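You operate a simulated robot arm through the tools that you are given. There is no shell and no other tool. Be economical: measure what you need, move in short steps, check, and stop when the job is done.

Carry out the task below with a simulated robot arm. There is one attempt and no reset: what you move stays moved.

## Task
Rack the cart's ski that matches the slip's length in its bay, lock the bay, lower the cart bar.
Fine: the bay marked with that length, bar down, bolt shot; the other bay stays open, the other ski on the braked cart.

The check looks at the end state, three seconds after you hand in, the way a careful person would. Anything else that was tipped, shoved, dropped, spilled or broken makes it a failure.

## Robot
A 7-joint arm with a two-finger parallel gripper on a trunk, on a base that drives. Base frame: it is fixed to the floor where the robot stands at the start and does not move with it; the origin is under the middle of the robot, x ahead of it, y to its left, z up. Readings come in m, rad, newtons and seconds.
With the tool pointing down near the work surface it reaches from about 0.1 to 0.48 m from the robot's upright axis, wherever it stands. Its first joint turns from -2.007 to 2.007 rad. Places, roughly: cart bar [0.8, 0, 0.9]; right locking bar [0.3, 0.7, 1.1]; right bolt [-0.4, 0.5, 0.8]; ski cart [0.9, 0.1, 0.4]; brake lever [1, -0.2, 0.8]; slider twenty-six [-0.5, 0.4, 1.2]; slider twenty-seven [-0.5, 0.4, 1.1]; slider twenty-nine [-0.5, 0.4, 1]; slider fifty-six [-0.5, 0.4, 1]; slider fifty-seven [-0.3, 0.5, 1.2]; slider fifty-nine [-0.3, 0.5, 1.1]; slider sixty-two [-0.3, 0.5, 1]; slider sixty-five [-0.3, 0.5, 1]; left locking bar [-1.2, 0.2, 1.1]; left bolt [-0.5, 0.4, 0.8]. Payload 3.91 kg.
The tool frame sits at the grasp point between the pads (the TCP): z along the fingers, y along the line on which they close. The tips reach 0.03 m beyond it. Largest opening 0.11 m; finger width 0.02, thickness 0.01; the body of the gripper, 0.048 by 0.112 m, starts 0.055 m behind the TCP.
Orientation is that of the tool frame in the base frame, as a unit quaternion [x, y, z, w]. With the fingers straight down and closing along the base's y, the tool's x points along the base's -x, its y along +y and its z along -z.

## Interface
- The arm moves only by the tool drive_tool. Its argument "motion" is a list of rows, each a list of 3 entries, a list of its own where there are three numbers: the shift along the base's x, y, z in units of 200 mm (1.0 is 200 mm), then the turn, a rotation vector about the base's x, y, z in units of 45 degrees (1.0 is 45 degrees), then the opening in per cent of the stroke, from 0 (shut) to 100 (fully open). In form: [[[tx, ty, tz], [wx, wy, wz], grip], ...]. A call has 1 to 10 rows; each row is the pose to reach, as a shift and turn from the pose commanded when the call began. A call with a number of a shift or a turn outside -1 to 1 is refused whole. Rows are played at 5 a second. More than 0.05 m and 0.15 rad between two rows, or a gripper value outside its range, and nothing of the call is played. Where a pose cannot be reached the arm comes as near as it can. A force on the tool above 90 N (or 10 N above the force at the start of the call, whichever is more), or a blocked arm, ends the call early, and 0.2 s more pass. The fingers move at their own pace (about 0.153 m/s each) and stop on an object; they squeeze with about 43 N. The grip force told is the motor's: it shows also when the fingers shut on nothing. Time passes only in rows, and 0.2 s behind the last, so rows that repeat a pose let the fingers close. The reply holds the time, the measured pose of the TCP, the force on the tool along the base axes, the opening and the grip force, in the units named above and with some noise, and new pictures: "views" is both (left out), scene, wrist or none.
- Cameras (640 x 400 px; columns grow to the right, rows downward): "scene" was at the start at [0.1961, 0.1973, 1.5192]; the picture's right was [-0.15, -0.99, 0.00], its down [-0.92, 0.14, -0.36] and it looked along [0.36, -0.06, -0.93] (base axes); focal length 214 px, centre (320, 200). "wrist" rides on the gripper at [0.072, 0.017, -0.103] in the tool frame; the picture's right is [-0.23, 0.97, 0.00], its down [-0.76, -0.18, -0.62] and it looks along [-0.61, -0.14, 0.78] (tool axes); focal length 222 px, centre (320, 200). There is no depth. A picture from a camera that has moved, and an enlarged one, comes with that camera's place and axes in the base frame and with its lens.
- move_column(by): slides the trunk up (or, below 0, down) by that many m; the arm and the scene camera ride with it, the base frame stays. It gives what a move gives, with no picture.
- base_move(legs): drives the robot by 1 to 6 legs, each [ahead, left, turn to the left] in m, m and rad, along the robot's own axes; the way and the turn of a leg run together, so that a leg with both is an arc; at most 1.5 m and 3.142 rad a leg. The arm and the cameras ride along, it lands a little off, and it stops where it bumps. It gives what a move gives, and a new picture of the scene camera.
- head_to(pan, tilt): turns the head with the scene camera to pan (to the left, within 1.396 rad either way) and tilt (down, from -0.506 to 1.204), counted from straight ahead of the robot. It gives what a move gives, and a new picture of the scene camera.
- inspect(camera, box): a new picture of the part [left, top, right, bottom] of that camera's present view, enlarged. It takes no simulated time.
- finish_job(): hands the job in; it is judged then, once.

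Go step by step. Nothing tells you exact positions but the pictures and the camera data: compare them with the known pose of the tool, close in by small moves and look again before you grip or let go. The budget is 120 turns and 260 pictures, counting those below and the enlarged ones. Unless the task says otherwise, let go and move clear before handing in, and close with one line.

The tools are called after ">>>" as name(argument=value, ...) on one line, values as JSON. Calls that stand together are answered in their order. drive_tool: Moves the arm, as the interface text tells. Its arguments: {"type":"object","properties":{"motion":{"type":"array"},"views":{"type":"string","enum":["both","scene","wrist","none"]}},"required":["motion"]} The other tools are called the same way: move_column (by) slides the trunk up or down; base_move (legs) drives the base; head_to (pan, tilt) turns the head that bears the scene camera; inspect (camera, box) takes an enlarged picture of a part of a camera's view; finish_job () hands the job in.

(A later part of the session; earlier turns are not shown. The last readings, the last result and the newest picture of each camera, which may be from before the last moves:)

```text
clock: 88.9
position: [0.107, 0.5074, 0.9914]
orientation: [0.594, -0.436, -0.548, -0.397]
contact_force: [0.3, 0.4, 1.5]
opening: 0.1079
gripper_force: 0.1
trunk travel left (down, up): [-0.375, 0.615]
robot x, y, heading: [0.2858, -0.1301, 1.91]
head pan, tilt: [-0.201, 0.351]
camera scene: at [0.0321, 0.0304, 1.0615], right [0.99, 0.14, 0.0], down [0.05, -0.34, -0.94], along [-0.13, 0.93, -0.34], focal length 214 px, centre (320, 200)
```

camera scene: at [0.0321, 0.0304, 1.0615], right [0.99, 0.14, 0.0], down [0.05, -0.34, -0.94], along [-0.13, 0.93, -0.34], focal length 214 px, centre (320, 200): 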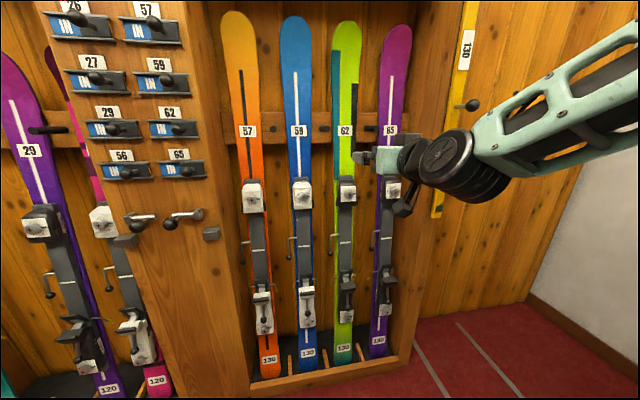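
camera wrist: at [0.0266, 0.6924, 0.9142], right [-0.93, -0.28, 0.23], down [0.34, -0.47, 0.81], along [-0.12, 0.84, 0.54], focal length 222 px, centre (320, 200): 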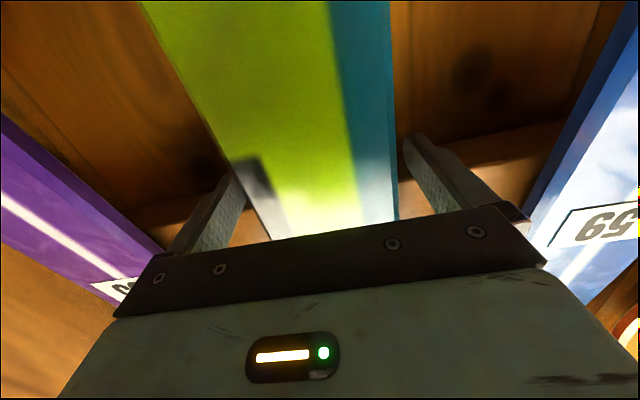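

Ski 62 stands in its slot like its neighbours. Next, the right bay bar: pivot near (0.29,0.67,0.82), knob near (0.31,0.62,1.10). It is to the right of the arm, so I'll test the rightward reach.

>>> drive_tool(motion=[[[0.19, 0.06, 0.1], [0.05, 0.015, 0], 100], [[0.38, 0.12, 0.2], [0.1, 0.03, 0], 100], [[0.57, 0.18, 0.3], [0.1, 0.03, 0], 100], [[0.7, 0.22, 0.4], [0.1, 0.03, 0], 100]], views="none")

```text
clock: 89.9
position: [0.2454, 0.5557, 1.0566]
orientation: [-0.572, 0.418, 0.572, 0.414]
contact_force: [-0.1, 0.0, 0.0]
opening: 0.1101
gripper_force: 0.1
out of reach, approached as far as the arm can: row 3, 4
trunk travel left (down, up): [-0.375, 0.615]
robot x, y, heading: [0.2899, -0.1271, 1.91]
head pan, tilt: [-0.201, 0.351]
```

Reach is good. Raising the trunk 5 cm and shifting the base 4 cm right, then looking with the wrist camera.

>>> move_column(by=0.05)

>>> base_move(legs=[[-0.02, -0.04, 0]])

>>> drive_tool(motion=[[[0, 0, 0], [0, 0, 0], 100]], views="wrist")

```text
clock: 90.8
position: [0.244, 0.5557, 1.1075]
orientation: [-0.572, 0.418, 0.572, 0.414]
contact_force: [0.0, 0.5, -0.2]
opening: 0.1097
gripper_force: 0.0
trunk travel left (down, up): [-0.425, 0.565]
robot x, y, heading: [0.2886, -0.1248, 1.911]
head pan, tilt: [-0.201, 0.351]
```

```text
clock: 91.7
position: [0.2905, 0.55, 1.1068]
orientation: [-0.571, 0.419, 0.571, 0.414]
contact_force: [1.1, 0.8, -0.1]
opening: 0.1099
gripper_force: 0.0
trunk travel left (down, up): [-0.425, 0.565]
robot x, y, heading: [0.3367, -0.1334, 1.912]
head pan, tilt: [-0.201, 0.351]
camera scene: at [0.0768, 0.0252, 1.1116], right [0.99, 0.14, 0.0], down [0.05, -0.34, -0.94], along [-0.13, 0.93, -0.34], focal length 214 px, centre (320, 200)
```

scene: 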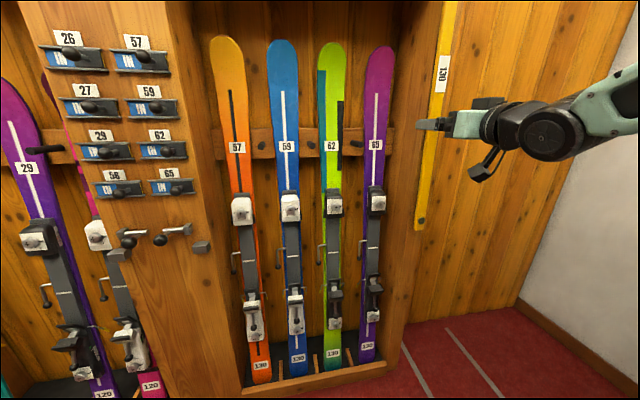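

```text
clock: 92.1
position: [0.29, 0.5492, 1.1065]
orientation: [-0.572, 0.418, 0.572, 0.414]
contact_force: [0.0, 0.2, 0.3]
opening: 0.1104
gripper_force: 0.1
trunk travel left (down, up): [-0.425, 0.565]
robot x, y, heading: [0.3298, -0.1357, 1.909]
head pan, tilt: [-0.201, 0.351]
camera wrist: at [0.3056, 0.4461, 1.0339], right [-0.93, -0.3, 0.23], down [0.36, -0.53, 0.76], along [-0.1, 0.79, 0.6], focal length 222 px, centre (320, 200)
```

wrist: 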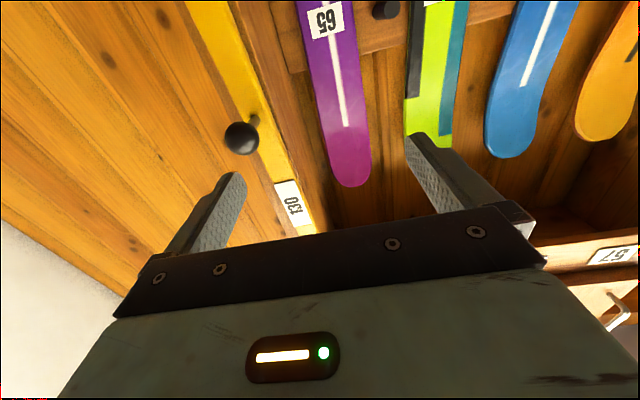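

The knob is near (0.334,0.676,1.10): 8 cm right and 10 cm ahead of the TCP. Moving sideways first.

>>> drive_tool(motion=[[[0.19, 0.06, 0], [0, 0, 0], 100], [[0.38, 0.12, 0], [0, 0, 0], 100], [[0.35, 0.22, 0], [0, 0, 0], 100]], views="wrist")

```text
clock: 92.9
position: [0.3584, 0.5947, 1.1065]
orientation: [0.572, -0.418, -0.572, -0.414]
contact_force: [0.4, 0.7, 0.3]
opening: 0.1098
gripper_force: 0.0
trunk travel left (down, up): [-0.425, 0.565]
robot x, y, heading: [0.3332, -0.132, 1.913]
head pan, tilt: [-0.201, 0.351]
camera wrist: at [0.3741, 0.4899, 1.0336], right [-0.93, -0.3, 0.23], down [0.36, -0.53, 0.76], along [-0.1, 0.79, 0.6], focal length 222 px, centre (320, 200)
```

wrist: 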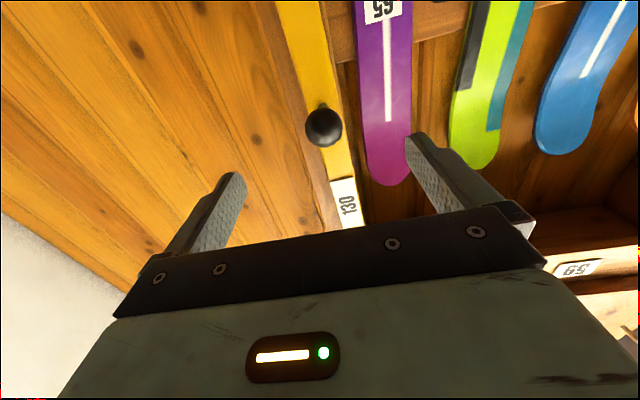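

The knob is on the axis, 8.5 cm ahead. Advancing 8 cm.

>>> drive_tool(motion=[[[-0.06, 0.19, -0.01], [0, 0, 0], 100], [[-0.12, 0.38, -0.02], [0, 0, 0], 100]], views="wrist")

```text
clock: 93.5
position: [0.3375, 0.6672, 1.1004]
orientation: [-0.571, 0.419, 0.571, 0.415]
contact_force: [0.1, -0.2, 0.2]
opening: 0.1099
gripper_force: 0.2
trunk travel left (down, up): [-0.425, 0.565]
robot x, y, heading: [0.3314, -0.1342, 1.91]
head pan, tilt: [-0.201, 0.351]
camera wrist: at [0.3529, 0.5636, 1.0286], right [-0.93, -0.3, 0.23], down [0.36, -0.54, 0.76], along [-0.1, 0.79, 0.6], focal length 222 px, centre (320, 200)
```

wrist: 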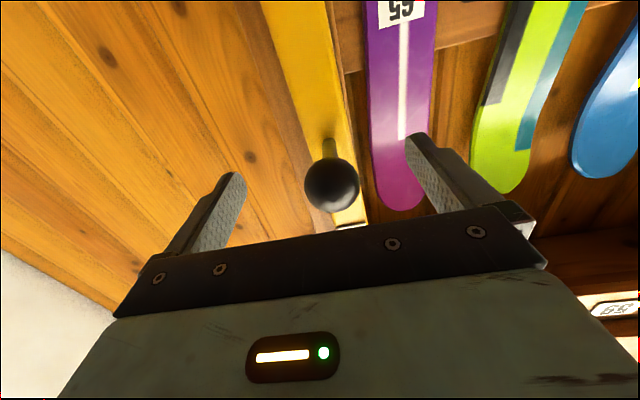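

>>> drive_tool(motion=[[[-0.035, 0.01, 0], [0, 0, 0], 60], [[-0.035, 0.01, 0], [0, 0, 0], 20], [[-0.035, 0.01, 0], [0, 0, 0], 20], [[-0.035, 0.01, 0], [0, 0, 0], 20]], views="none")

```text
clock: 94.5
position: [0.3285, 0.6709, 1.1014]
orientation: [0.572, -0.419, -0.572, -0.413]
contact_force: [-2.0, 1.2, -0.9]
opening: 0.031
gripper_force: 45.3
trunk travel left (down, up): [-0.425, 0.565]
robot x, y, heading: [0.3288, -0.1344, 1.91]
head pan, tilt: [-0.201, 0.351]
```

Knob gripped. Swinging the bar left and down in an arc (r ≈ 0.306), first part.

>>> drive_tool(motion=[[[-0.109, -0.034, -0.004], [0, 0, 0], 20], [[-0.218, -0.069, -0.017], [0, 0, 0], 20], [[-0.325, -0.102, -0.039], [0, 0, 0], 20], [[-0.431, -0.136, -0.069], [0, 0, 0], 20]], views="wrist")

```text
clock: 95.5
position: [0.2437, 0.6454, 1.089]
orientation: [0.572, -0.419, -0.571, -0.413]
contact_force: [14.6, -25.3, -8.4]
opening: 0.0311
gripper_force: 44.7
trunk travel left (down, up): [-0.425, 0.565]
robot x, y, heading: [0.3317, -0.1356, 1.916]
head pan, tilt: [-0.201, 0.351]
camera wrist: at [0.2595, 0.5397, 1.0164], right [-0.93, -0.3, 0.23], down [0.36, -0.53, 0.76], along [-0.1, 0.79, 0.6], focal length 222 px, centre (320, 200)
```

wrist: 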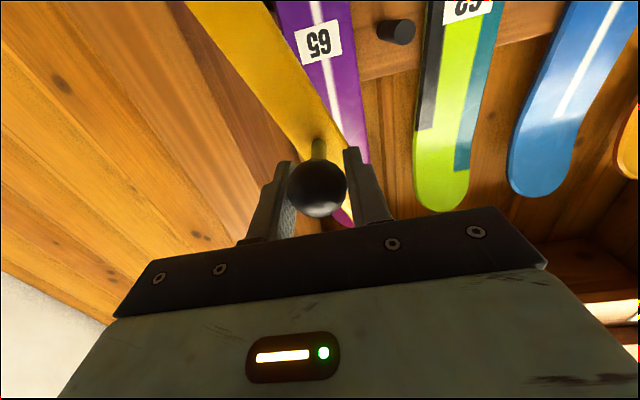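

There's a push into the bar plane of ~28 N; I'll back off slightly and correct the direction while continuing.

>>> drive_tool(motion=[[[0.01, -0.035, 0], [0, 0, 0], 20], [[-0.192, -0.104, -0.084], [0, 0, 0], 20], [[-0.379, -0.168, -0.199], [0, 0, 0], 20], [[-0.549, -0.226, -0.342], [0, 0, 0], 20], [[-0.696, -0.277, -0.511], [0, 0, 0], 20]], views="both")

```text
clock: 96.7
position: [0.0955, 0.5851, 0.9892]
orientation: [-0.571, 0.414, 0.576, 0.412]
contact_force: [-0.9, -0.7, -0.1]
opening: 0.0221
gripper_force: 0.0
trunk travel left (down, up): [-0.425, 0.565]
robot x, y, heading: [0.3301, -0.1306, 1.911]
head pan, tilt: [-0.201, 0.351]
camera scene: at [0.0767, 0.0241, 1.112], right [0.99, 0.14, 0.0], down [0.05, -0.34, -0.94], along [-0.13, 0.93, -0.34], focal length 214 px, centre (320, 200)
camera wrist: at [0.1119, 0.4818, 0.9163], right [-0.92, -0.31, 0.23], down [0.37, -0.54, 0.76], along [-0.11, 0.79, 0.61], focal length 222 px, centre (320, 200)
```

scene: 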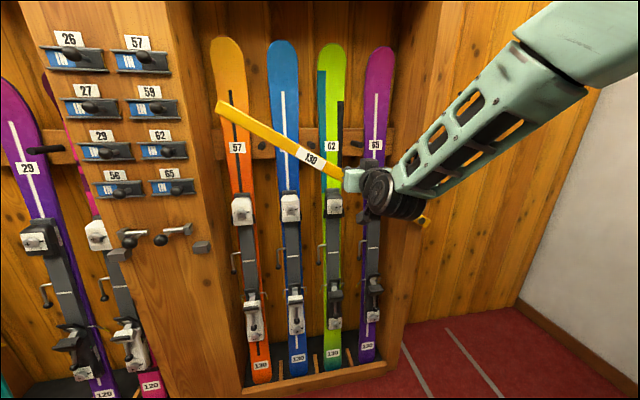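
wrist: 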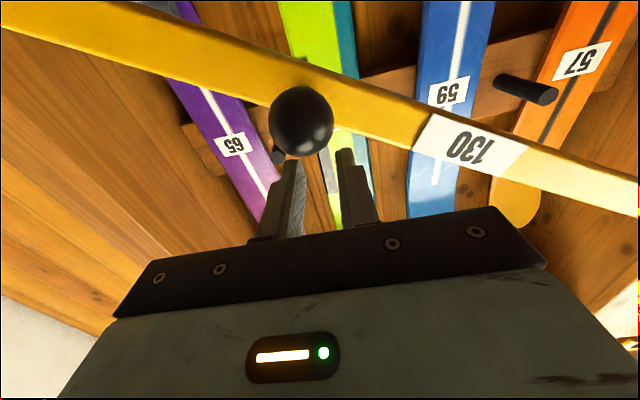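

The ball slipped out, but the bar stays put by friction. I'll back off, drop 3.5 cm, and regrip.

>>> drive_tool(motion=[[[0.06, -0.19, 0], [0, 0, 0], 60], [[0.09, -0.29, -0.08], [0, 0, 0], 100], [[0.09, -0.29, -0.175], [0, 0, 0], 100]], views="wrist")

```text
clock: 97.5
position: [0.1197, 0.5292, 0.9508]
orientation: [-0.571, 0.42, 0.571, 0.415]
contact_force: [-0.2, 0.1, 0.2]
opening: 0.1099
gripper_force: 0.0
trunk travel left (down, up): [-0.425, 0.565]
robot x, y, heading: [0.3321, -0.1316, 1.917]
head pan, tilt: [-0.201, 0.351]
camera wrist: at [0.1353, 0.4254, 0.8782], right [-0.93, -0.3, 0.23], down [0.36, -0.53, 0.76], along [-0.1, 0.79, 0.6], focal length 222 px, centre (320, 200)
```

wrist: 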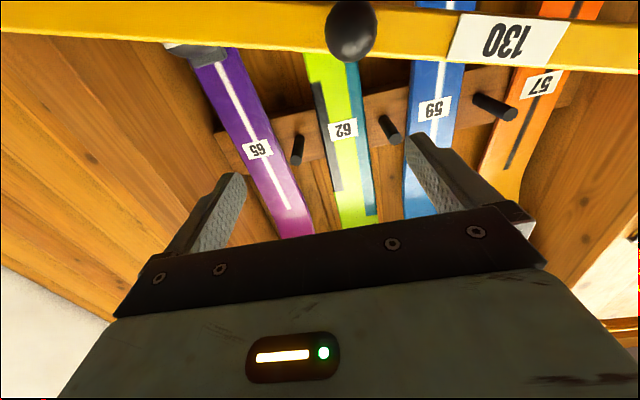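

The bar seems to have followed down further once I left. Looking at the scene.

>>> drive_tool(motion=[[[0.06, -0.19, 0], [0, 0, 0], 100]], views="scene")

>>> inspect(camera="scene", box=[90, 180, 290, 305])

```text
clock: 97.9
position: [0.127, 0.4977, 0.9531]
orientation: [0.571, -0.419, -0.571, -0.415]
contact_force: [0.0, 0.3, -0.1]
opening: 0.1097
gripper_force: 0.0
out of reach, approached as far as the arm can: row 1
trunk travel left (down, up): [-0.425, 0.565]
robot x, y, heading: [0.3365, -0.1338, 1.907]
head pan, tilt: [-0.201, 0.351]
camera scene: at [0.0768, 0.0253, 1.1116], right [0.99, 0.14, 0.0], down [0.05, -0.34, -0.94], along [-0.13, 0.93, -0.34], focal length 214 px, centre (320, 200)
```

scene: 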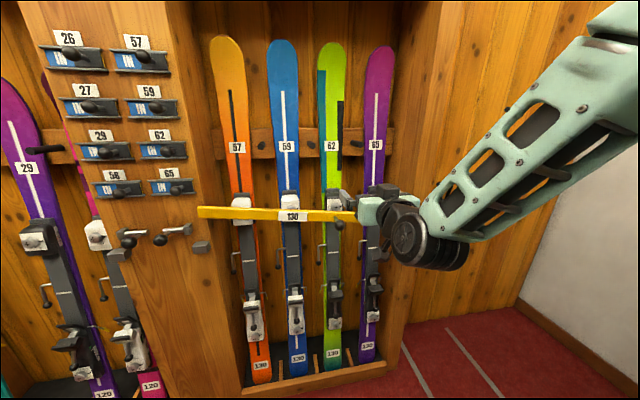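

```text
3.20 times, centred on (190, 242) of scene
camera zoom: at [0.0768, 0.0253, 1.1116], right [0.99, 0.14, 0.0], down [0.05, -0.34, -0.94], along [-0.13, 0.93, -0.34], focal length 686 px, centre (736, 64)
```

zoom: 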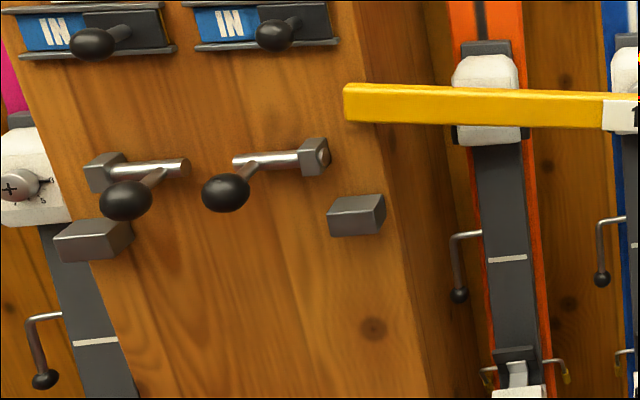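

The bar is settling under its own damping. Waiting a moment to see where it ends.

>>> drive_tool(motion=[[[0, 0, 0], [0, 0, 0], 100], [[0, 0, 0], [0, 0, 0], 100], [[0, 0, 0], [0, 0, 0], 100], [[0, 0, 0], [0, 0, 0], 100], [[0, 0, 0], [0, 0, 0], 100], [[0, 0, 0], [0, 0, 0], 100]], views="scene")

>>> inspect(camera="scene", box=[90, 180, 290, 305])

```text
clock: 99.3
position: [0.1267, 0.4971, 0.9532]
orientation: [0.571, -0.42, -0.571, -0.415]
contact_force: [0.5, -0.9, -0.5]
opening: 0.1101
gripper_force: 0.0
trunk travel left (down, up): [-0.425, 0.565]
robot x, y, heading: [0.3325, -0.1329, 1.915]
head pan, tilt: [-0.201, 0.351]
camera scene: at [0.0767, 0.0252, 1.1116], right [0.99, 0.14, 0.0], down [0.05, -0.34, -0.94], along [-0.13, 0.93, -0.34], focal length 214 px, centre (320, 200)
```

scene: 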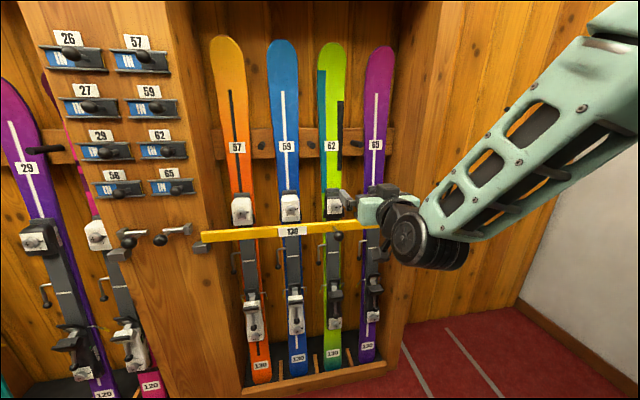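

```text
3.20 times, centred on (190, 242) of scene
camera zoom: at [0.0767, 0.0252, 1.1116], right [0.99, 0.14, 0.0], down [0.05, -0.34, -0.94], along [-0.13, 0.93, -0.34], focal length 686 px, centre (736, 64)
```

zoom: 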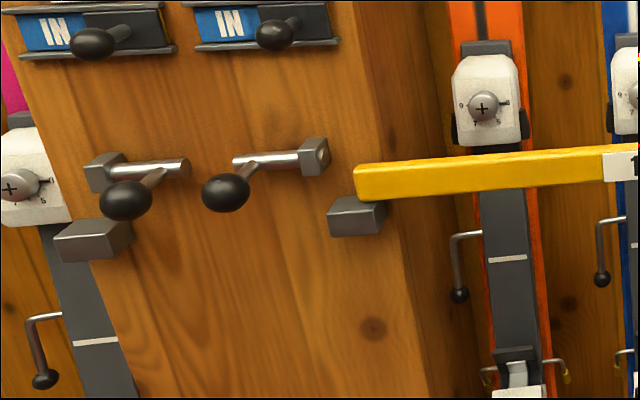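

The bar now rests on its keeper block. Next I slide the right bolt (upper-right rod) over the bar end: base left ~0.5 m, and the trunk down 0.12.

>>> base_move(legs=[[-0.04, 0, 0], [0, 0.5, 0]])

>>> move_column(by=-0.12)

>>> head_to(pan=-0.3, tilt=0.4)

>>> drive_tool(motion=[[[0, 0, 0], [0, 0, 0], 60], [[0, 0, 0], [0, 0, 0], 60]], views="wrist")

```text
clock: 102.8
position: [-0.3432, 0.2891, 0.9552]
orientation: [0.572, -0.419, -0.572, -0.413]
contact_force: [-0.7, 0.4, -0.4]
opening: 0.1099
gripper_force: 0.0
trunk travel left (down, up): [-0.425, 0.565]
robot x, y, heading: [-0.1364, -0.3403, 1.911]
head pan, tilt: [-0.201, 0.351]
camera scene: at [-0.3916, -0.1839, 1.1116], right [0.99, 0.14, 0.0], down [0.05, -0.34, -0.94], along [-0.13, 0.93, -0.34], focal length 214 px, centre (320, 200)
```

scene: 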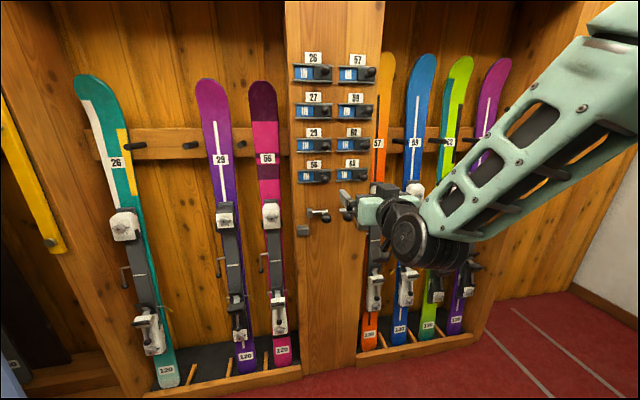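

```text
clock: 104.3
position: [-0.3424, 0.289, 0.835]
orientation: [0.572, -0.419, -0.571, -0.414]
contact_force: [-0.3, 0.2, -0.3]
opening: 0.1101
gripper_force: 0.0
trunk travel left (down, up): [-0.305, 0.685]
robot x, y, heading: [-0.1329, -0.3427, 1.91]
head pan, tilt: [-0.201, 0.351]
```

```text
clock: 105.0
position: [-0.3418, 0.2896, 0.8346]
orientation: [0.571, -0.42, -0.571, -0.414]
contact_force: [0.4, 0.3, -0.6]
opening: 0.1103
gripper_force: 0.0
trunk travel left (down, up): [-0.305, 0.685]
robot x, y, heading: [-0.1362, -0.3404, 1.911]
head pan, tilt: [-0.3, 0.4]
camera scene: at [-0.3824, -0.1835, 0.9871], right [1.0, 0.04, 0.0], down [0.02, -0.39, -0.92], along [-0.04, 0.92, -0.39], focal length 214 px, centre (320, 200)
```

scene: 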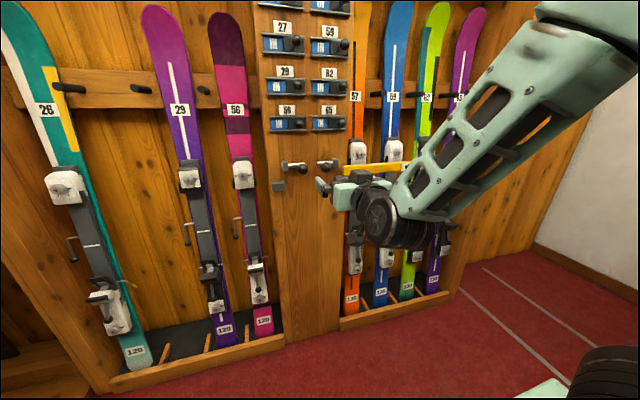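

```text
clock: 105.5
position: [-0.3419, 0.2876, 0.8335]
orientation: [0.572, -0.419, -0.571, -0.414]
contact_force: [0.6, -0.2, 0.0]
opening: 0.0661
gripper_force: 0.0
trunk travel left (down, up): [-0.305, 0.685]
robot x, y, heading: [-0.1343, -0.3431, 1.915]
head pan, tilt: [-0.3, 0.4]
camera wrist: at [-0.3265, 0.1844, 0.7622], right [-0.93, -0.3, 0.23], down [0.36, -0.53, 0.76], along [-0.1, 0.79, 0.6], focal length 222 px, centre (320, 200)
```

wrist: 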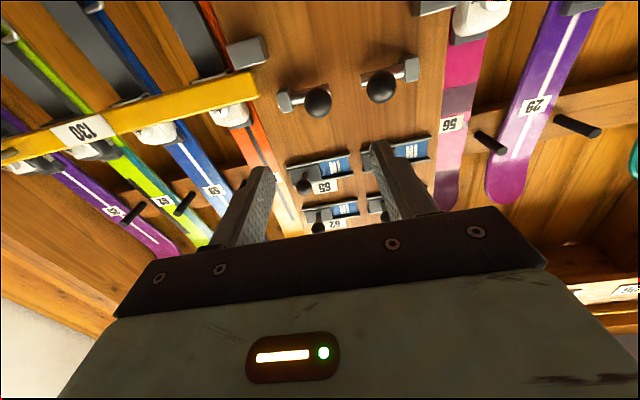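

The bolt knob is near (-0.387,0.437,0.829), straight ahead by 15.5 cm. Advancing 11 cm with the fingers half open.

>>> drive_tool(motion=[[[-0.055, 0.175, -0.01], [0, 0, 0], 56], [[-0.11, 0.35, -0.02], [0, 0, 0], 56], [[-0.165, 0.525, -0.02], [0, 0, 0], 56]], views="wrist")

```text
clock: 106.3
position: [-0.3752, 0.3945, 0.8319]
orientation: [0.571, -0.419, -0.571, -0.414]
contact_force: [0.8, -0.1, 0.3]
opening: 0.0616
gripper_force: 0.1
trunk travel left (down, up): [-0.305, 0.685]
robot x, y, heading: [-0.1379, -0.3413, 1.914]
head pan, tilt: [-0.3, 0.4]
camera wrist: at [-0.3604, 0.29, 0.7593], right [-0.93, -0.3, 0.23], down [0.36, -0.53, 0.76], along [-0.1, 0.79, 0.6], focal length 222 px, centre (320, 200)
```

wrist: 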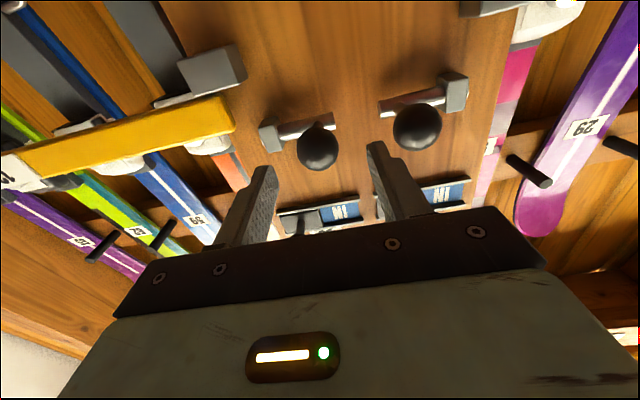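

Well aligned, but the left bolt's knob is close to the finger, so I'll narrow to 45% and then advance 4 cm.

>>> drive_tool(motion=[[[0, 0, 0], [0, 0, 0], 45], [[-0.03, 0.095, 0], [0, 0, 0], 45], [[-0.055, 0.175, 0], [0, 0, 0], 45]], views="wrist")

```text
clock: 107.2
position: [-0.3878, 0.4291, 0.8317]
orientation: [0.571, -0.419, -0.571, -0.415]
contact_force: [-0.2, -0.6, 0.5]
opening: 0.0497
gripper_force: 0.1
trunk travel left (down, up): [-0.305, 0.685]
robot x, y, heading: [-0.1403, -0.3441, 1.919]
head pan, tilt: [-0.3, 0.4]
camera wrist: at [-0.3719, 0.3254, 0.7599], right [-0.93, -0.3, 0.23], down [0.36, -0.53, 0.76], along [-0.1, 0.79, 0.6], focal length 222 px, centre (320, 200)
```

wrist: 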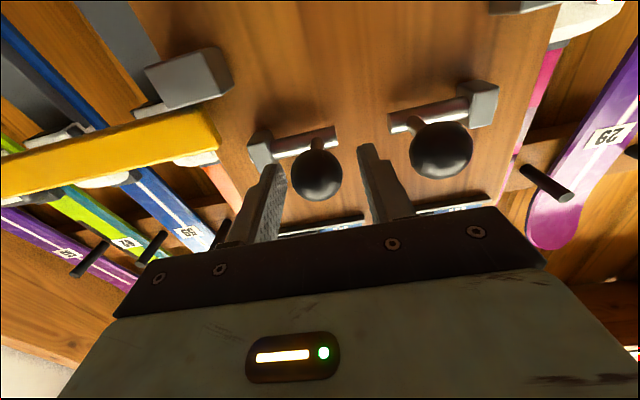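

>>> drive_tool(motion=[[[-0.005, 0.015, -0.01], [0, 0, 0], 15], [[-0.005, 0.015, -0.01], [0, 0, 0], 15], [[-0.005, 0.015, -0.01], [0, 0, 0], 15]], views="none")

>>> drive_tool(motion=[[[0.048, 0.015, 0], [0, 0, 0], 15], [[0.095, 0.031, 0], [0, 0, 0], 15]], views="wrist")

```text
clock: 108.0
position: [-0.3867, 0.4309, 0.8314]
orientation: [-0.57, 0.419, 0.572, 0.415]
contact_force: [21.9, -27.4, 12.4]
opening: 0.0319
gripper_force: 45.0
trunk travel left (down, up): [-0.305, 0.685]
robot x, y, heading: [-0.1391, -0.3416, 1.915]
head pan, tilt: [-0.3, 0.4]
```

```text
clock: 108.5
position: [-0.3684, 0.439, 0.8307]
orientation: [-0.57, 0.417, 0.573, 0.415]
contact_force: [5.9, -15.9, 22.7]
opening: 0.0315
gripper_force: 45.1
trunk travel left (down, up): [-0.305, 0.685]
robot x, y, heading: [-0.1419, -0.3415, 1.915]
head pan, tilt: [-0.3, 0.4]
camera wrist: at [-0.3531, 0.3345, 0.7584], right [-0.93, -0.3, 0.23], down [0.36, -0.54, 0.76], along [-0.1, 0.79, 0.61], focal length 222 px, centre (320, 200)
```

wrist: 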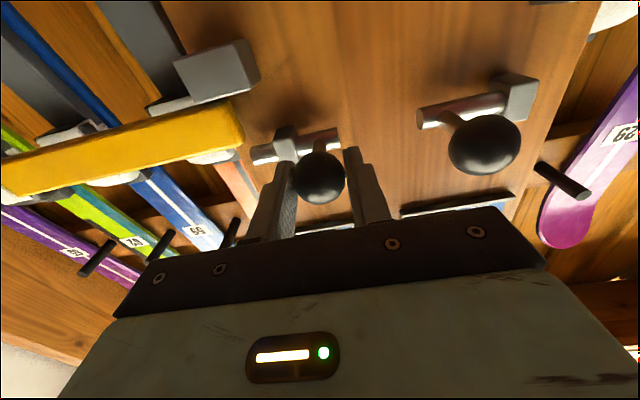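

The bolt slides. Easing the contact offsets and continuing right.

>>> drive_tool(motion=[[[0.04, 0, 0.02], [0, 0, 0], 15], [[0.09, 0.015, 0.02], [0, 0, 0], 15], [[0.135, 0.03, 0.02], [0, 0, 0], 15]], views="wrist")

```text
clock: 109.3
position: [-0.3479, 0.4431, 0.8301]
orientation: [0.575, -0.416, -0.572, -0.411]
contact_force: [-34.3, 23.7, 3.3]
opening: 0.0316
gripper_force: 44.7
trunk travel left (down, up): [-0.305, 0.685]
robot x, y, heading: [-0.1313, -0.3391, 1.909]
head pan, tilt: [-0.3, 0.4]
camera wrist: at [-0.3312, 0.3388, 0.7589], right [-0.92, -0.31, 0.23], down [0.37, -0.53, 0.77], along [-0.11, 0.79, 0.6], focal length 222 px, centre (320, 200)
```

wrist: 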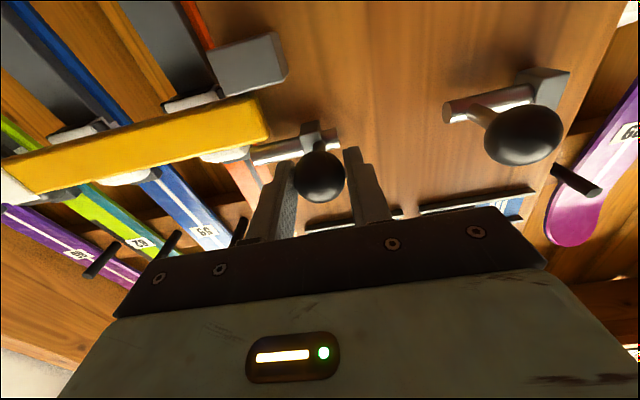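

Likely near its stop. I'll relax the outward pull and push a bit more to be sure.

>>> drive_tool(motion=[[[-0.01, 0.025, 0], [0, 0, 0], 15], [[0.03, 0.04, 0], [0, 0, 0], 15], [[0.05, 0.045, 0], [0, 0, 0], 15]], views="wrist")

>>> inspect(camera="scene", box=[250, 130, 410, 230])

```text
clock: 110.2
position: [-0.3485, 0.4444, 0.8305]
orientation: [0.581, -0.409, -0.577, -0.403]
contact_force: [-47.3, -52.1, -6.2]
opening: 0.0314
gripper_force: 44.6
trunk travel left (down, up): [-0.305, 0.685]
robot x, y, heading: [-0.1405, -0.3438, 1.911]
head pan, tilt: [-0.3, 0.4]
camera wrist: at [-0.3286, 0.3399, 0.7591], right [-0.92, -0.33, 0.23], down [0.38, -0.52, 0.77], along [-0.13, 0.79, 0.6], focal length 222 px, centre (320, 200)
```

wrist: 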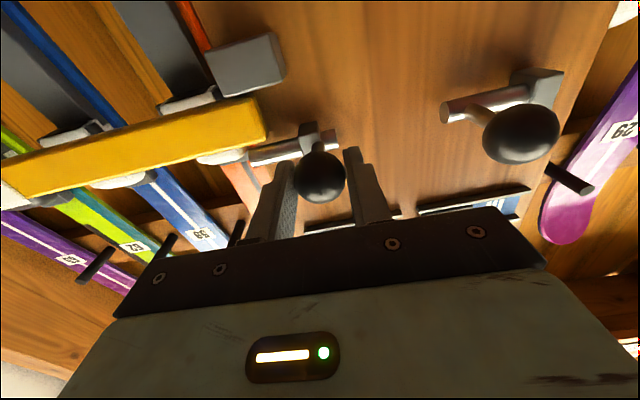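

```text
4.00 times, centred on (330, 180) of scene
camera zoom: at [-0.3842, -0.1855, 0.9867], right [1.0, 0.04, 0.0], down [0.02, -0.39, -0.92], along [-0.04, 0.92, -0.39], focal length 858 px, centre (280, 280)
```

zoom: 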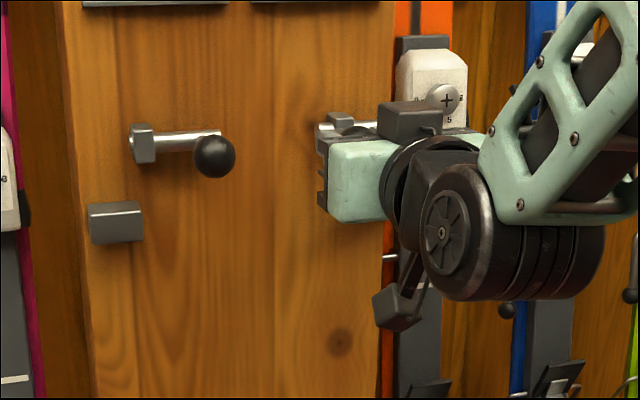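

It's firmly at its stop. Relaxing, opening a little and backing out to verify.

>>> drive_tool(motion=[[[-0.04, -0.045, 0], [0, 0, 0], 15], [[-0.04, -0.045, 0], [0, 0, 0], 45], [[-0.04, -0.045, 0], [0, 0, 0], 45], [[0.01, -0.205, 0], [0, 0, 0], 45], [[0.06, -0.365, 0], [0, 0, 0], 45], [[0.12, -0.56, 0], [0, 0, 0], 45]], views="wrist")

>>> inspect(camera="wrist", box=[180, 20, 420, 170])

>>> inspect(camera="scene", box=[250, 130, 410, 230])

```text
clock: 111.5
position: [-0.3068, 0.341, 0.835]
orientation: [0.571, -0.42, -0.571, -0.414]
contact_force: [0.6, -0.1, -0.1]
opening: 0.0496
gripper_force: 0.1
trunk travel left (down, up): [-0.305, 0.685]
robot x, y, heading: [-0.1352, -0.3426, 1.912]
head pan, tilt: [-0.3, 0.4]
camera wrist: at [-0.2904, 0.2372, 0.7621], right [-0.93, -0.3, 0.23], down [0.36, -0.53, 0.76], along [-0.1, 0.79, 0.6], focal length 222 px, centre (320, 200)
```

wrist: 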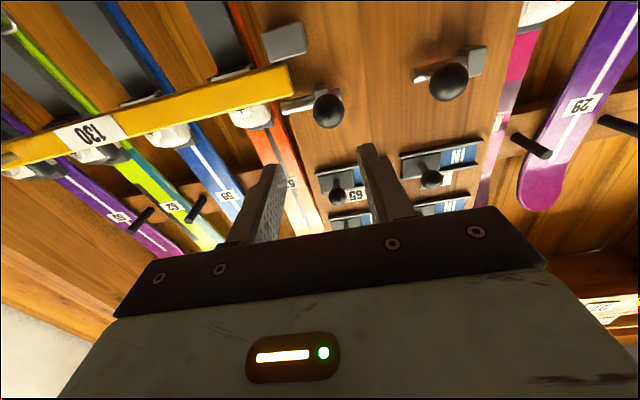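

```text
2.67 times, centred on (300, 95) of wrist
camera zoom: at [-0.2904, 0.2372, 0.7621], right [-0.93, -0.3, 0.23], down [0.36, -0.53, 0.76], along [-0.1, 0.79, 0.6], focal length 592 px, centre (373, 480)
```

zoom: 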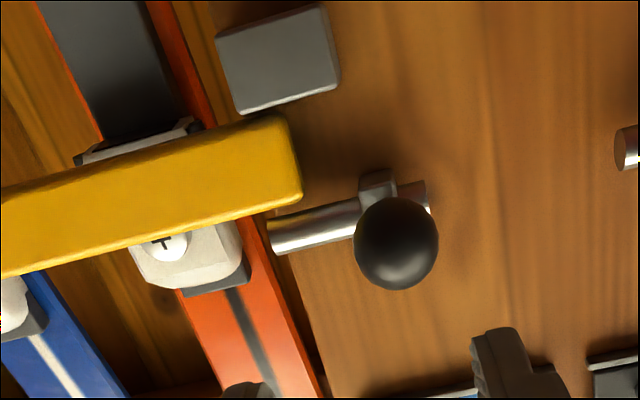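

```text
4.00 times, centred on (330, 180) of scene
camera zoom: at [-0.3823, -0.1835, 0.987], right [1.0, 0.04, 0.0], down [0.02, -0.39, -0.92], along [-0.04, 0.92, -0.39], focal length 858 px, centre (280, 280)
```

zoom: 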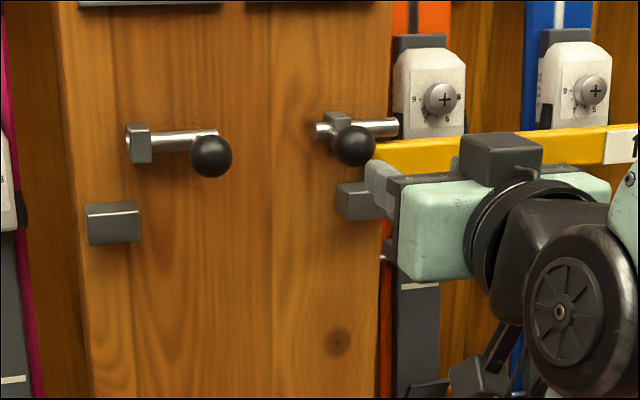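

The bolt rod now extends over the bar end; the left bay is untouched. Now back to the cart: back off, turn right to heading ≈0.315 and raise the trunk.

>>> base_move(legs=[[-0.12, 0, 0], [0, 0, -0.8], [0, 0, -0.797]])

>>> move_column(by=0.33)

>>> head_to(pan=0.1, tilt=0.4)

```text
clock: 117.0
position: [0.5898, -0.2936, 0.8344]
orientation: [-0.102, 0.701, 0.105, 0.698]
contact_force: [-0.5, -0.5, 0.3]
opening: 0.0495
gripper_force: 0.0
trunk travel left (down, up): [-0.305, 0.685]
robot x, y, heading: [-0.0941, -0.4528, 0.324]
head pan, tilt: [-0.3, 0.4]
camera scene: at [0.0637, -0.2099, 0.987], right [0.02, -1.0, 0.0], down [-0.39, -0.01, -0.92], along [0.92, 0.02, -0.39], focal length 214 px, centre (320, 200)
```

scene: 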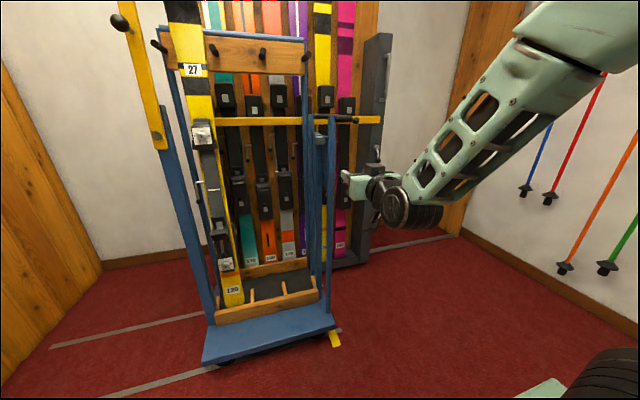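

```text
clock: 120.2
position: [0.5891, -0.2933, 1.165]
orientation: [-0.101, 0.701, 0.104, 0.698]
contact_force: [0.0, -0.1, 0.0]
opening: 0.0496
gripper_force: 0.0
trunk travel left (down, up): [-0.635, 0.355]
robot x, y, heading: [-0.1008, -0.4486, 0.323]
head pan, tilt: [-0.3, 0.4]
```

```text
clock: 121.1
position: [0.5896, -0.2937, 1.1649]
orientation: [-0.102, 0.701, 0.105, 0.698]
contact_force: [-0.2, 0.5, -0.1]
opening: 0.0494
gripper_force: 0.0
trunk travel left (down, up): [-0.635, 0.355]
robot x, y, heading: [-0.0942, -0.4513, 0.329]
head pan, tilt: [0.099, 0.4]
camera scene: at [0.0556, -0.1741, 1.317], right [0.41, -0.91, 0.0], down [-0.35, -0.16, -0.92], along [0.84, 0.38, -0.39], focal length 214 px, centre (320, 200)
```

scene: 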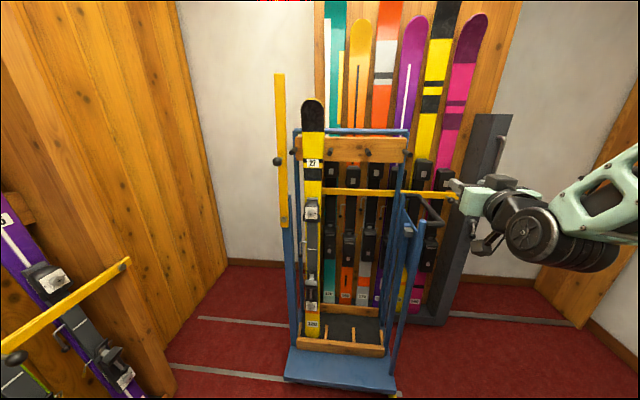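

The cart bar is still upright with its knob near (0.65,0.25,1.165), and the bay bar is closed. Moving the base left and forward, then the arm left, to face the knob.

>>> base_move(legs=[[0, 0.29, -0.01], [0.1, 0, 0]])

>>> drive_tool(motion=[[[-0.07, 0.22, 0], [0, 0, 0], 100], [[-0.14, 0.44, 0], [0, 0, 0], 100], [[-0.21, 0.66, 0], [0, 0, 0], 100], [[-0.3, 0.9, 0], [0, 0, 0], 100]], views="wrist")

```text
clock: 123.8
position: [0.594, -0.001, 1.1646]
orientation: [-0.098, 0.702, 0.101, 0.698]
contact_force: [-0.1, -0.6, -0.6]
opening: 0.0491
gripper_force: 0.1
trunk travel left (down, up): [-0.635, 0.355]
robot x, y, heading: [-0.0936, -0.1519, 0.313]
head pan, tilt: [0.099, 0.4]
camera scene: at [0.0612, 0.1238, 1.317], right [0.4, -0.92, 0.0], down [-0.36, -0.16, -0.92], along [0.84, 0.37, -0.39], focal length 214 px, centre (320, 200)
```

scene: 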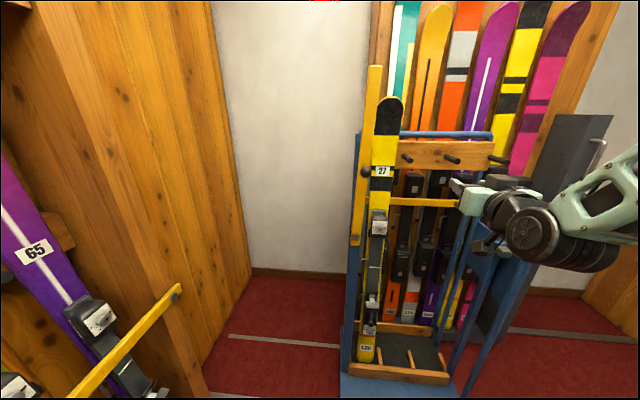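

```text
refused: row 4 steps farther than a row can; nothing moved
```

>>> drive_tool(motion=[[[-0.07, 0.22, 0], [0, 0, 0], 100], [[-0.14, 0.44, 0], [0, 0, 0], 100], [[-0.21, 0.66, 0], [0, 0, 0], 100], [[-0.28, 0.88, 0], [0, 0, 0], 100], [[-0.31, 0.97, 0], [0, 0, 0], 100]], views="wrist")

```text
clock: 125.0
position: [0.5327, 0.1932, 1.1623]
orientation: [-0.098, 0.702, 0.101, 0.698]
contact_force: [-0.6, -0.4, 0.8]
opening: 0.1101
gripper_force: 0.1
trunk travel left (down, up): [-0.635, 0.355]
robot x, y, heading: [-0.0964, -0.148, 0.314]
head pan, tilt: [0.099, 0.4]
camera wrist: at [0.4277, 0.1808, 1.0915], right [-0.27, 0.93, 0.23], down [-0.54, -0.35, 0.76], along [0.79, 0.08, 0.6], focal length 222 px, centre (320, 200)
```

wrist: 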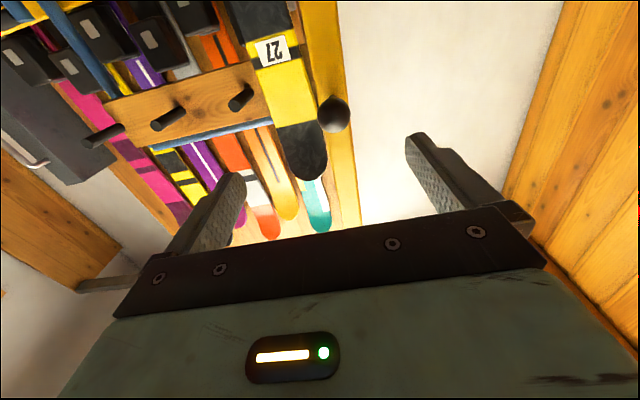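

The knob is confirmed at (0.655,0.245,1.166). Approaching.

>>> drive_tool(motion=[[[0.1, 0.09, 0.02], [0, 0, 0], 100], [[0.3, 0.16, 0.02], [0, 0, 0], 100], [[0.45, 0.205, 0.02], [0, 0, 0], 100], [[0.57, 0.245, 0.02], [0, 0, 0], 100]], views="wrist")

```text
clock: 126.0
position: [0.6459, 0.2409, 1.1677]
orientation: [-0.1, 0.702, 0.102, 0.698]
contact_force: [-1.2, 0.1, -0.5]
opening: 0.11
gripper_force: 0.0
trunk travel left (down, up): [-0.635, 0.355]
robot x, y, heading: [-0.0977, -0.1505, 0.316]
head pan, tilt: [0.099, 0.4]
camera wrist: at [0.5426, 0.2283, 1.0964], right [-0.27, 0.93, 0.23], down [-0.54, -0.35, 0.76], along [0.79, 0.08, 0.6], focal length 222 px, centre (320, 200)
```

wrist: 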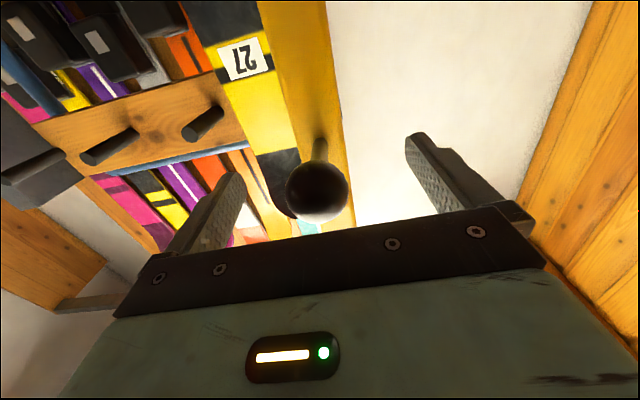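

>>> drive_tool(motion=[[[0.02, 0.005, 0], [0, 0, 0], 60], [[0.02, 0.005, 0], [0, 0, 0], 20], [[0.02, 0.005, 0], [0, 0, 0], 20], [[0.02, 0.005, 0], [0, 0, 0], 20]], views="none")

>>> drive_tool(motion=[[[0.034, -0.116, -0.006], [0, 0, 0], 20], [[0.069, -0.23, -0.024], [0, 0, 0], 20], [[0.1, -0.342, -0.054], [0, 0, 0], 20], [[0.134, -0.451, -0.096], [0, 0, 0], 20]], views="wrist")

```text
clock: 127.0
position: [0.6514, 0.2426, 1.1702]
orientation: [-0.099, 0.702, 0.102, 0.698]
contact_force: [1.4, 0.6, 0.8]
opening: 0.0318
gripper_force: 45.3
trunk travel left (down, up): [-0.635, 0.355]
robot x, y, heading: [-0.092, -0.1566, 0.314]
head pan, tilt: [0.099, 0.4]
```

```text
clock: 128.0
position: [0.6776, 0.1542, 1.1513]
orientation: [-0.099, 0.702, 0.102, 0.698]
contact_force: [12.2, 5.8, 2.2]
opening: 0.031
gripper_force: 45.1
trunk travel left (down, up): [-0.635, 0.355]
robot x, y, heading: [-0.0904, -0.151, 0.311]
head pan, tilt: [0.099, 0.4]
camera wrist: at [0.5729, 0.1408, 1.0782], right [-0.27, 0.93, 0.23], down [-0.54, -0.35, 0.76], along [0.79, 0.08, 0.6], focal length 222 px, centre (320, 200)
```

wrist: 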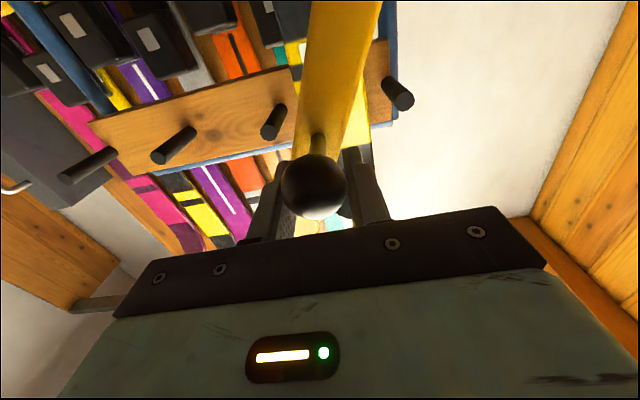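

>>> drive_tool(motion=[[[0.086, -0.195, -0.116], [0, 0, 0], 20], [[0.143, -0.371, -0.272], [0, 0, 0], 20], [[0.19, -0.514, -0.461], [0, 0, 0], 20]], views="wrist")

```text
clock: 128.8
position: [0.7126, 0.0479, 1.0572]
orientation: [-0.099, 0.703, 0.102, 0.697]
contact_force: [-1.0, 0.1, 0.3]
opening: 0.022
gripper_force: 0.0
trunk travel left (down, up): [-0.635, 0.355]
robot x, y, heading: [-0.0939, -0.1549, 0.312]
head pan, tilt: [0.099, 0.4]
camera wrist: at [0.6099, 0.0349, 0.9852], right [-0.27, 0.93, 0.23], down [-0.54, -0.35, 0.76], along [0.8, 0.08, 0.6], focal length 222 px, centre (320, 200)
```

wrist: 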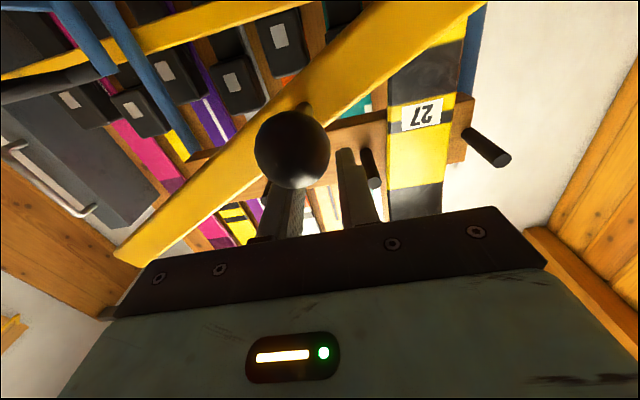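

The ball slipped again; as with the bay bar, it should sink under damping. I'll back off and watch.

>>> drive_tool(motion=[[[-0.12, -0.04, 0], [0, 0, 0], 30], [[-0.3, -0.1, 0], [0, 0, 0], 30], [[-0.3, -0.1, 0], [0, 0, 0], 30], [[-0.3, -0.1, 0], [0, 0, 0], 30], [[-0.3, -0.1, 0], [0, 0, 0], 30], [[-0.3, -0.1, 0], [0, 0, 0], 30], [[-0.3, -0.1, 0], [0, 0, 0], 30], [[-0.3, -0.1, 0], [0, 0, 0], 30]], views="both")

```text
clock: 130.6
position: [0.653, 0.0283, 1.0576]
orientation: [-0.099, 0.702, 0.102, 0.698]
contact_force: [0.2, -0.1, -0.8]
opening: 0.0331
gripper_force: 0.1
trunk travel left (down, up): [-0.635, 0.355]
robot x, y, heading: [-0.0924, -0.1539, 0.316]
head pan, tilt: [0.099, 0.4]
camera scene: at [0.0612, 0.1237, 1.317], right [0.4, -0.92, 0.0], down [-0.36, -0.16, -0.92], along [0.84, 0.37, -0.39], focal length 214 px, centre (320, 200)
camera wrist: at [0.5494, 0.0162, 0.9851], right [-0.27, 0.93, 0.23], down [-0.54, -0.35, 0.76], along [0.79, 0.08, 0.6], focal length 222 px, centre (320, 200)
```

scene: 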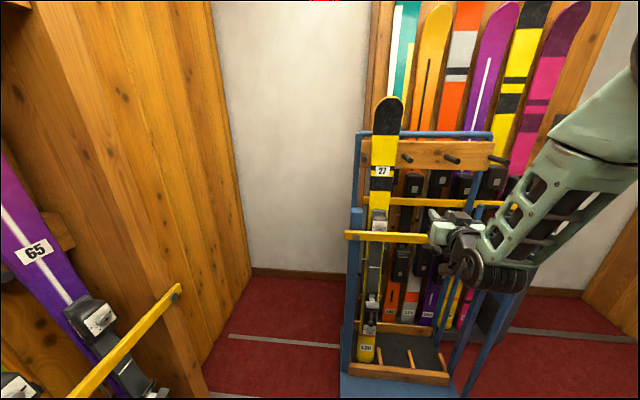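
wrist: 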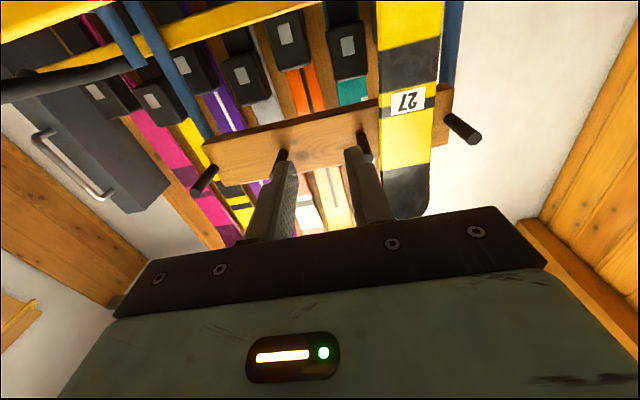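

The cart bar is down. Backing the base off to check everything: cart bar seat, brake, ski 27, bay.

>>> base_move(legs=[[-0.2, -0.1, 0]])

>>> head_to(pan=0.1, tilt=0.5)

>>> inspect(camera="scene", box=[260, 120, 460, 260])

>>> head_to(pan=1.3, tilt=0.45)

```text
clock: 132.3
position: [0.4904, -0.1366, 1.0567]
orientation: [-0.096, 0.702, 0.099, 0.699]
contact_force: [0.2, -0.2, -0.1]
opening: 0.0328
gripper_force: 0.0
trunk travel left (down, up): [-0.635, 0.355]
robot x, y, heading: [-0.2586, -0.3131, 0.305]
head pan, tilt: [0.099, 0.4]
camera scene: at [-0.1012, -0.0366, 1.317], right [0.4, -0.92, 0.0], down [-0.36, -0.15, -0.92], along [0.85, 0.37, -0.39], focal length 214 px, centre (320, 200)
```

scene: 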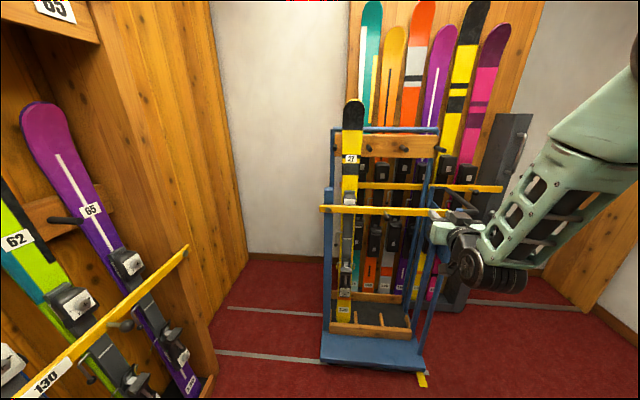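

```text
clock: 133.0
position: [0.49, -0.1343, 1.0557]
orientation: [-0.097, 0.702, 0.099, 0.699]
contact_force: [-0.2, 0.5, -0.6]
opening: 0.0328
gripper_force: 0.1
trunk travel left (down, up): [-0.635, 0.355]
robot x, y, heading: [-0.2572, -0.313, 0.306]
head pan, tilt: [0.099, 0.499]
camera scene: at [-0.1027, -0.0372, 1.3079], right [0.4, -0.92, 0.0], down [-0.44, -0.19, -0.88], along [0.81, 0.35, -0.48], focal length 214 px, centre (320, 200)
```

scene: 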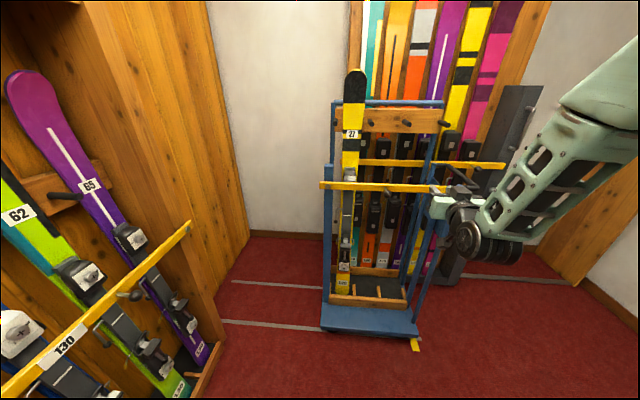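

```text
2.86 times, centred on (360, 190) of scene
camera zoom: at [-0.1027, -0.0372, 1.3079], right [0.4, -0.92, 0.0], down [-0.44, -0.19, -0.88], along [0.81, 0.35, -0.48], focal length 613 px, centre (206, 229)
```

zoom: 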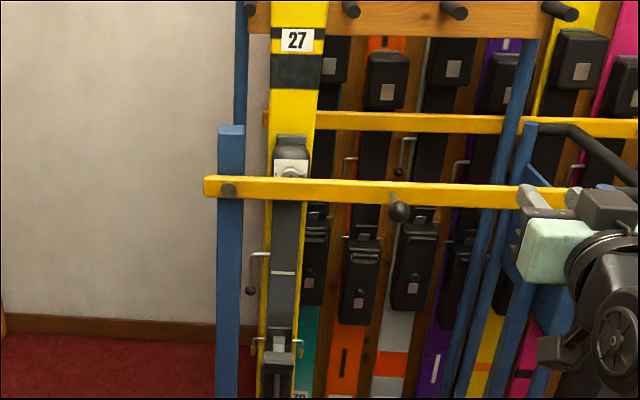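

```text
clock: 134.4
position: [0.4901, -0.1344, 1.057]
orientation: [-0.097, 0.702, 0.099, 0.699]
contact_force: [-0.9, -0.4, -0.3]
opening: 0.033
gripper_force: 0.0
trunk travel left (down, up): [-0.635, 0.355]
robot x, y, heading: [-0.2565, -0.3119, 0.306]
head pan, tilt: [1.3, 0.45]
camera scene: at [-0.1896, 0.0185, 1.3124], right [1.0, 0.04, 0.0], down [0.02, -0.43, -0.9], along [-0.03, 0.9, -0.44], focal length 214 px, centre (320, 200)
```

scene: 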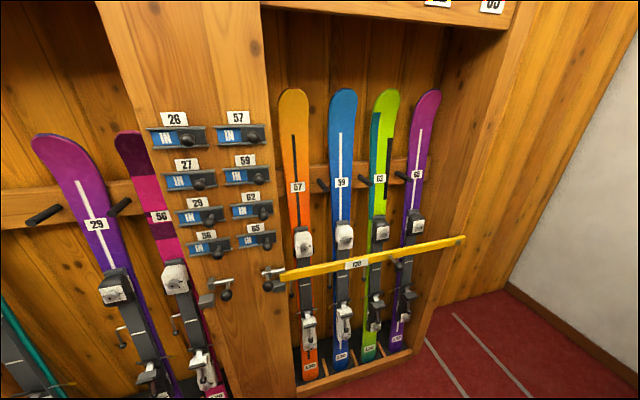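

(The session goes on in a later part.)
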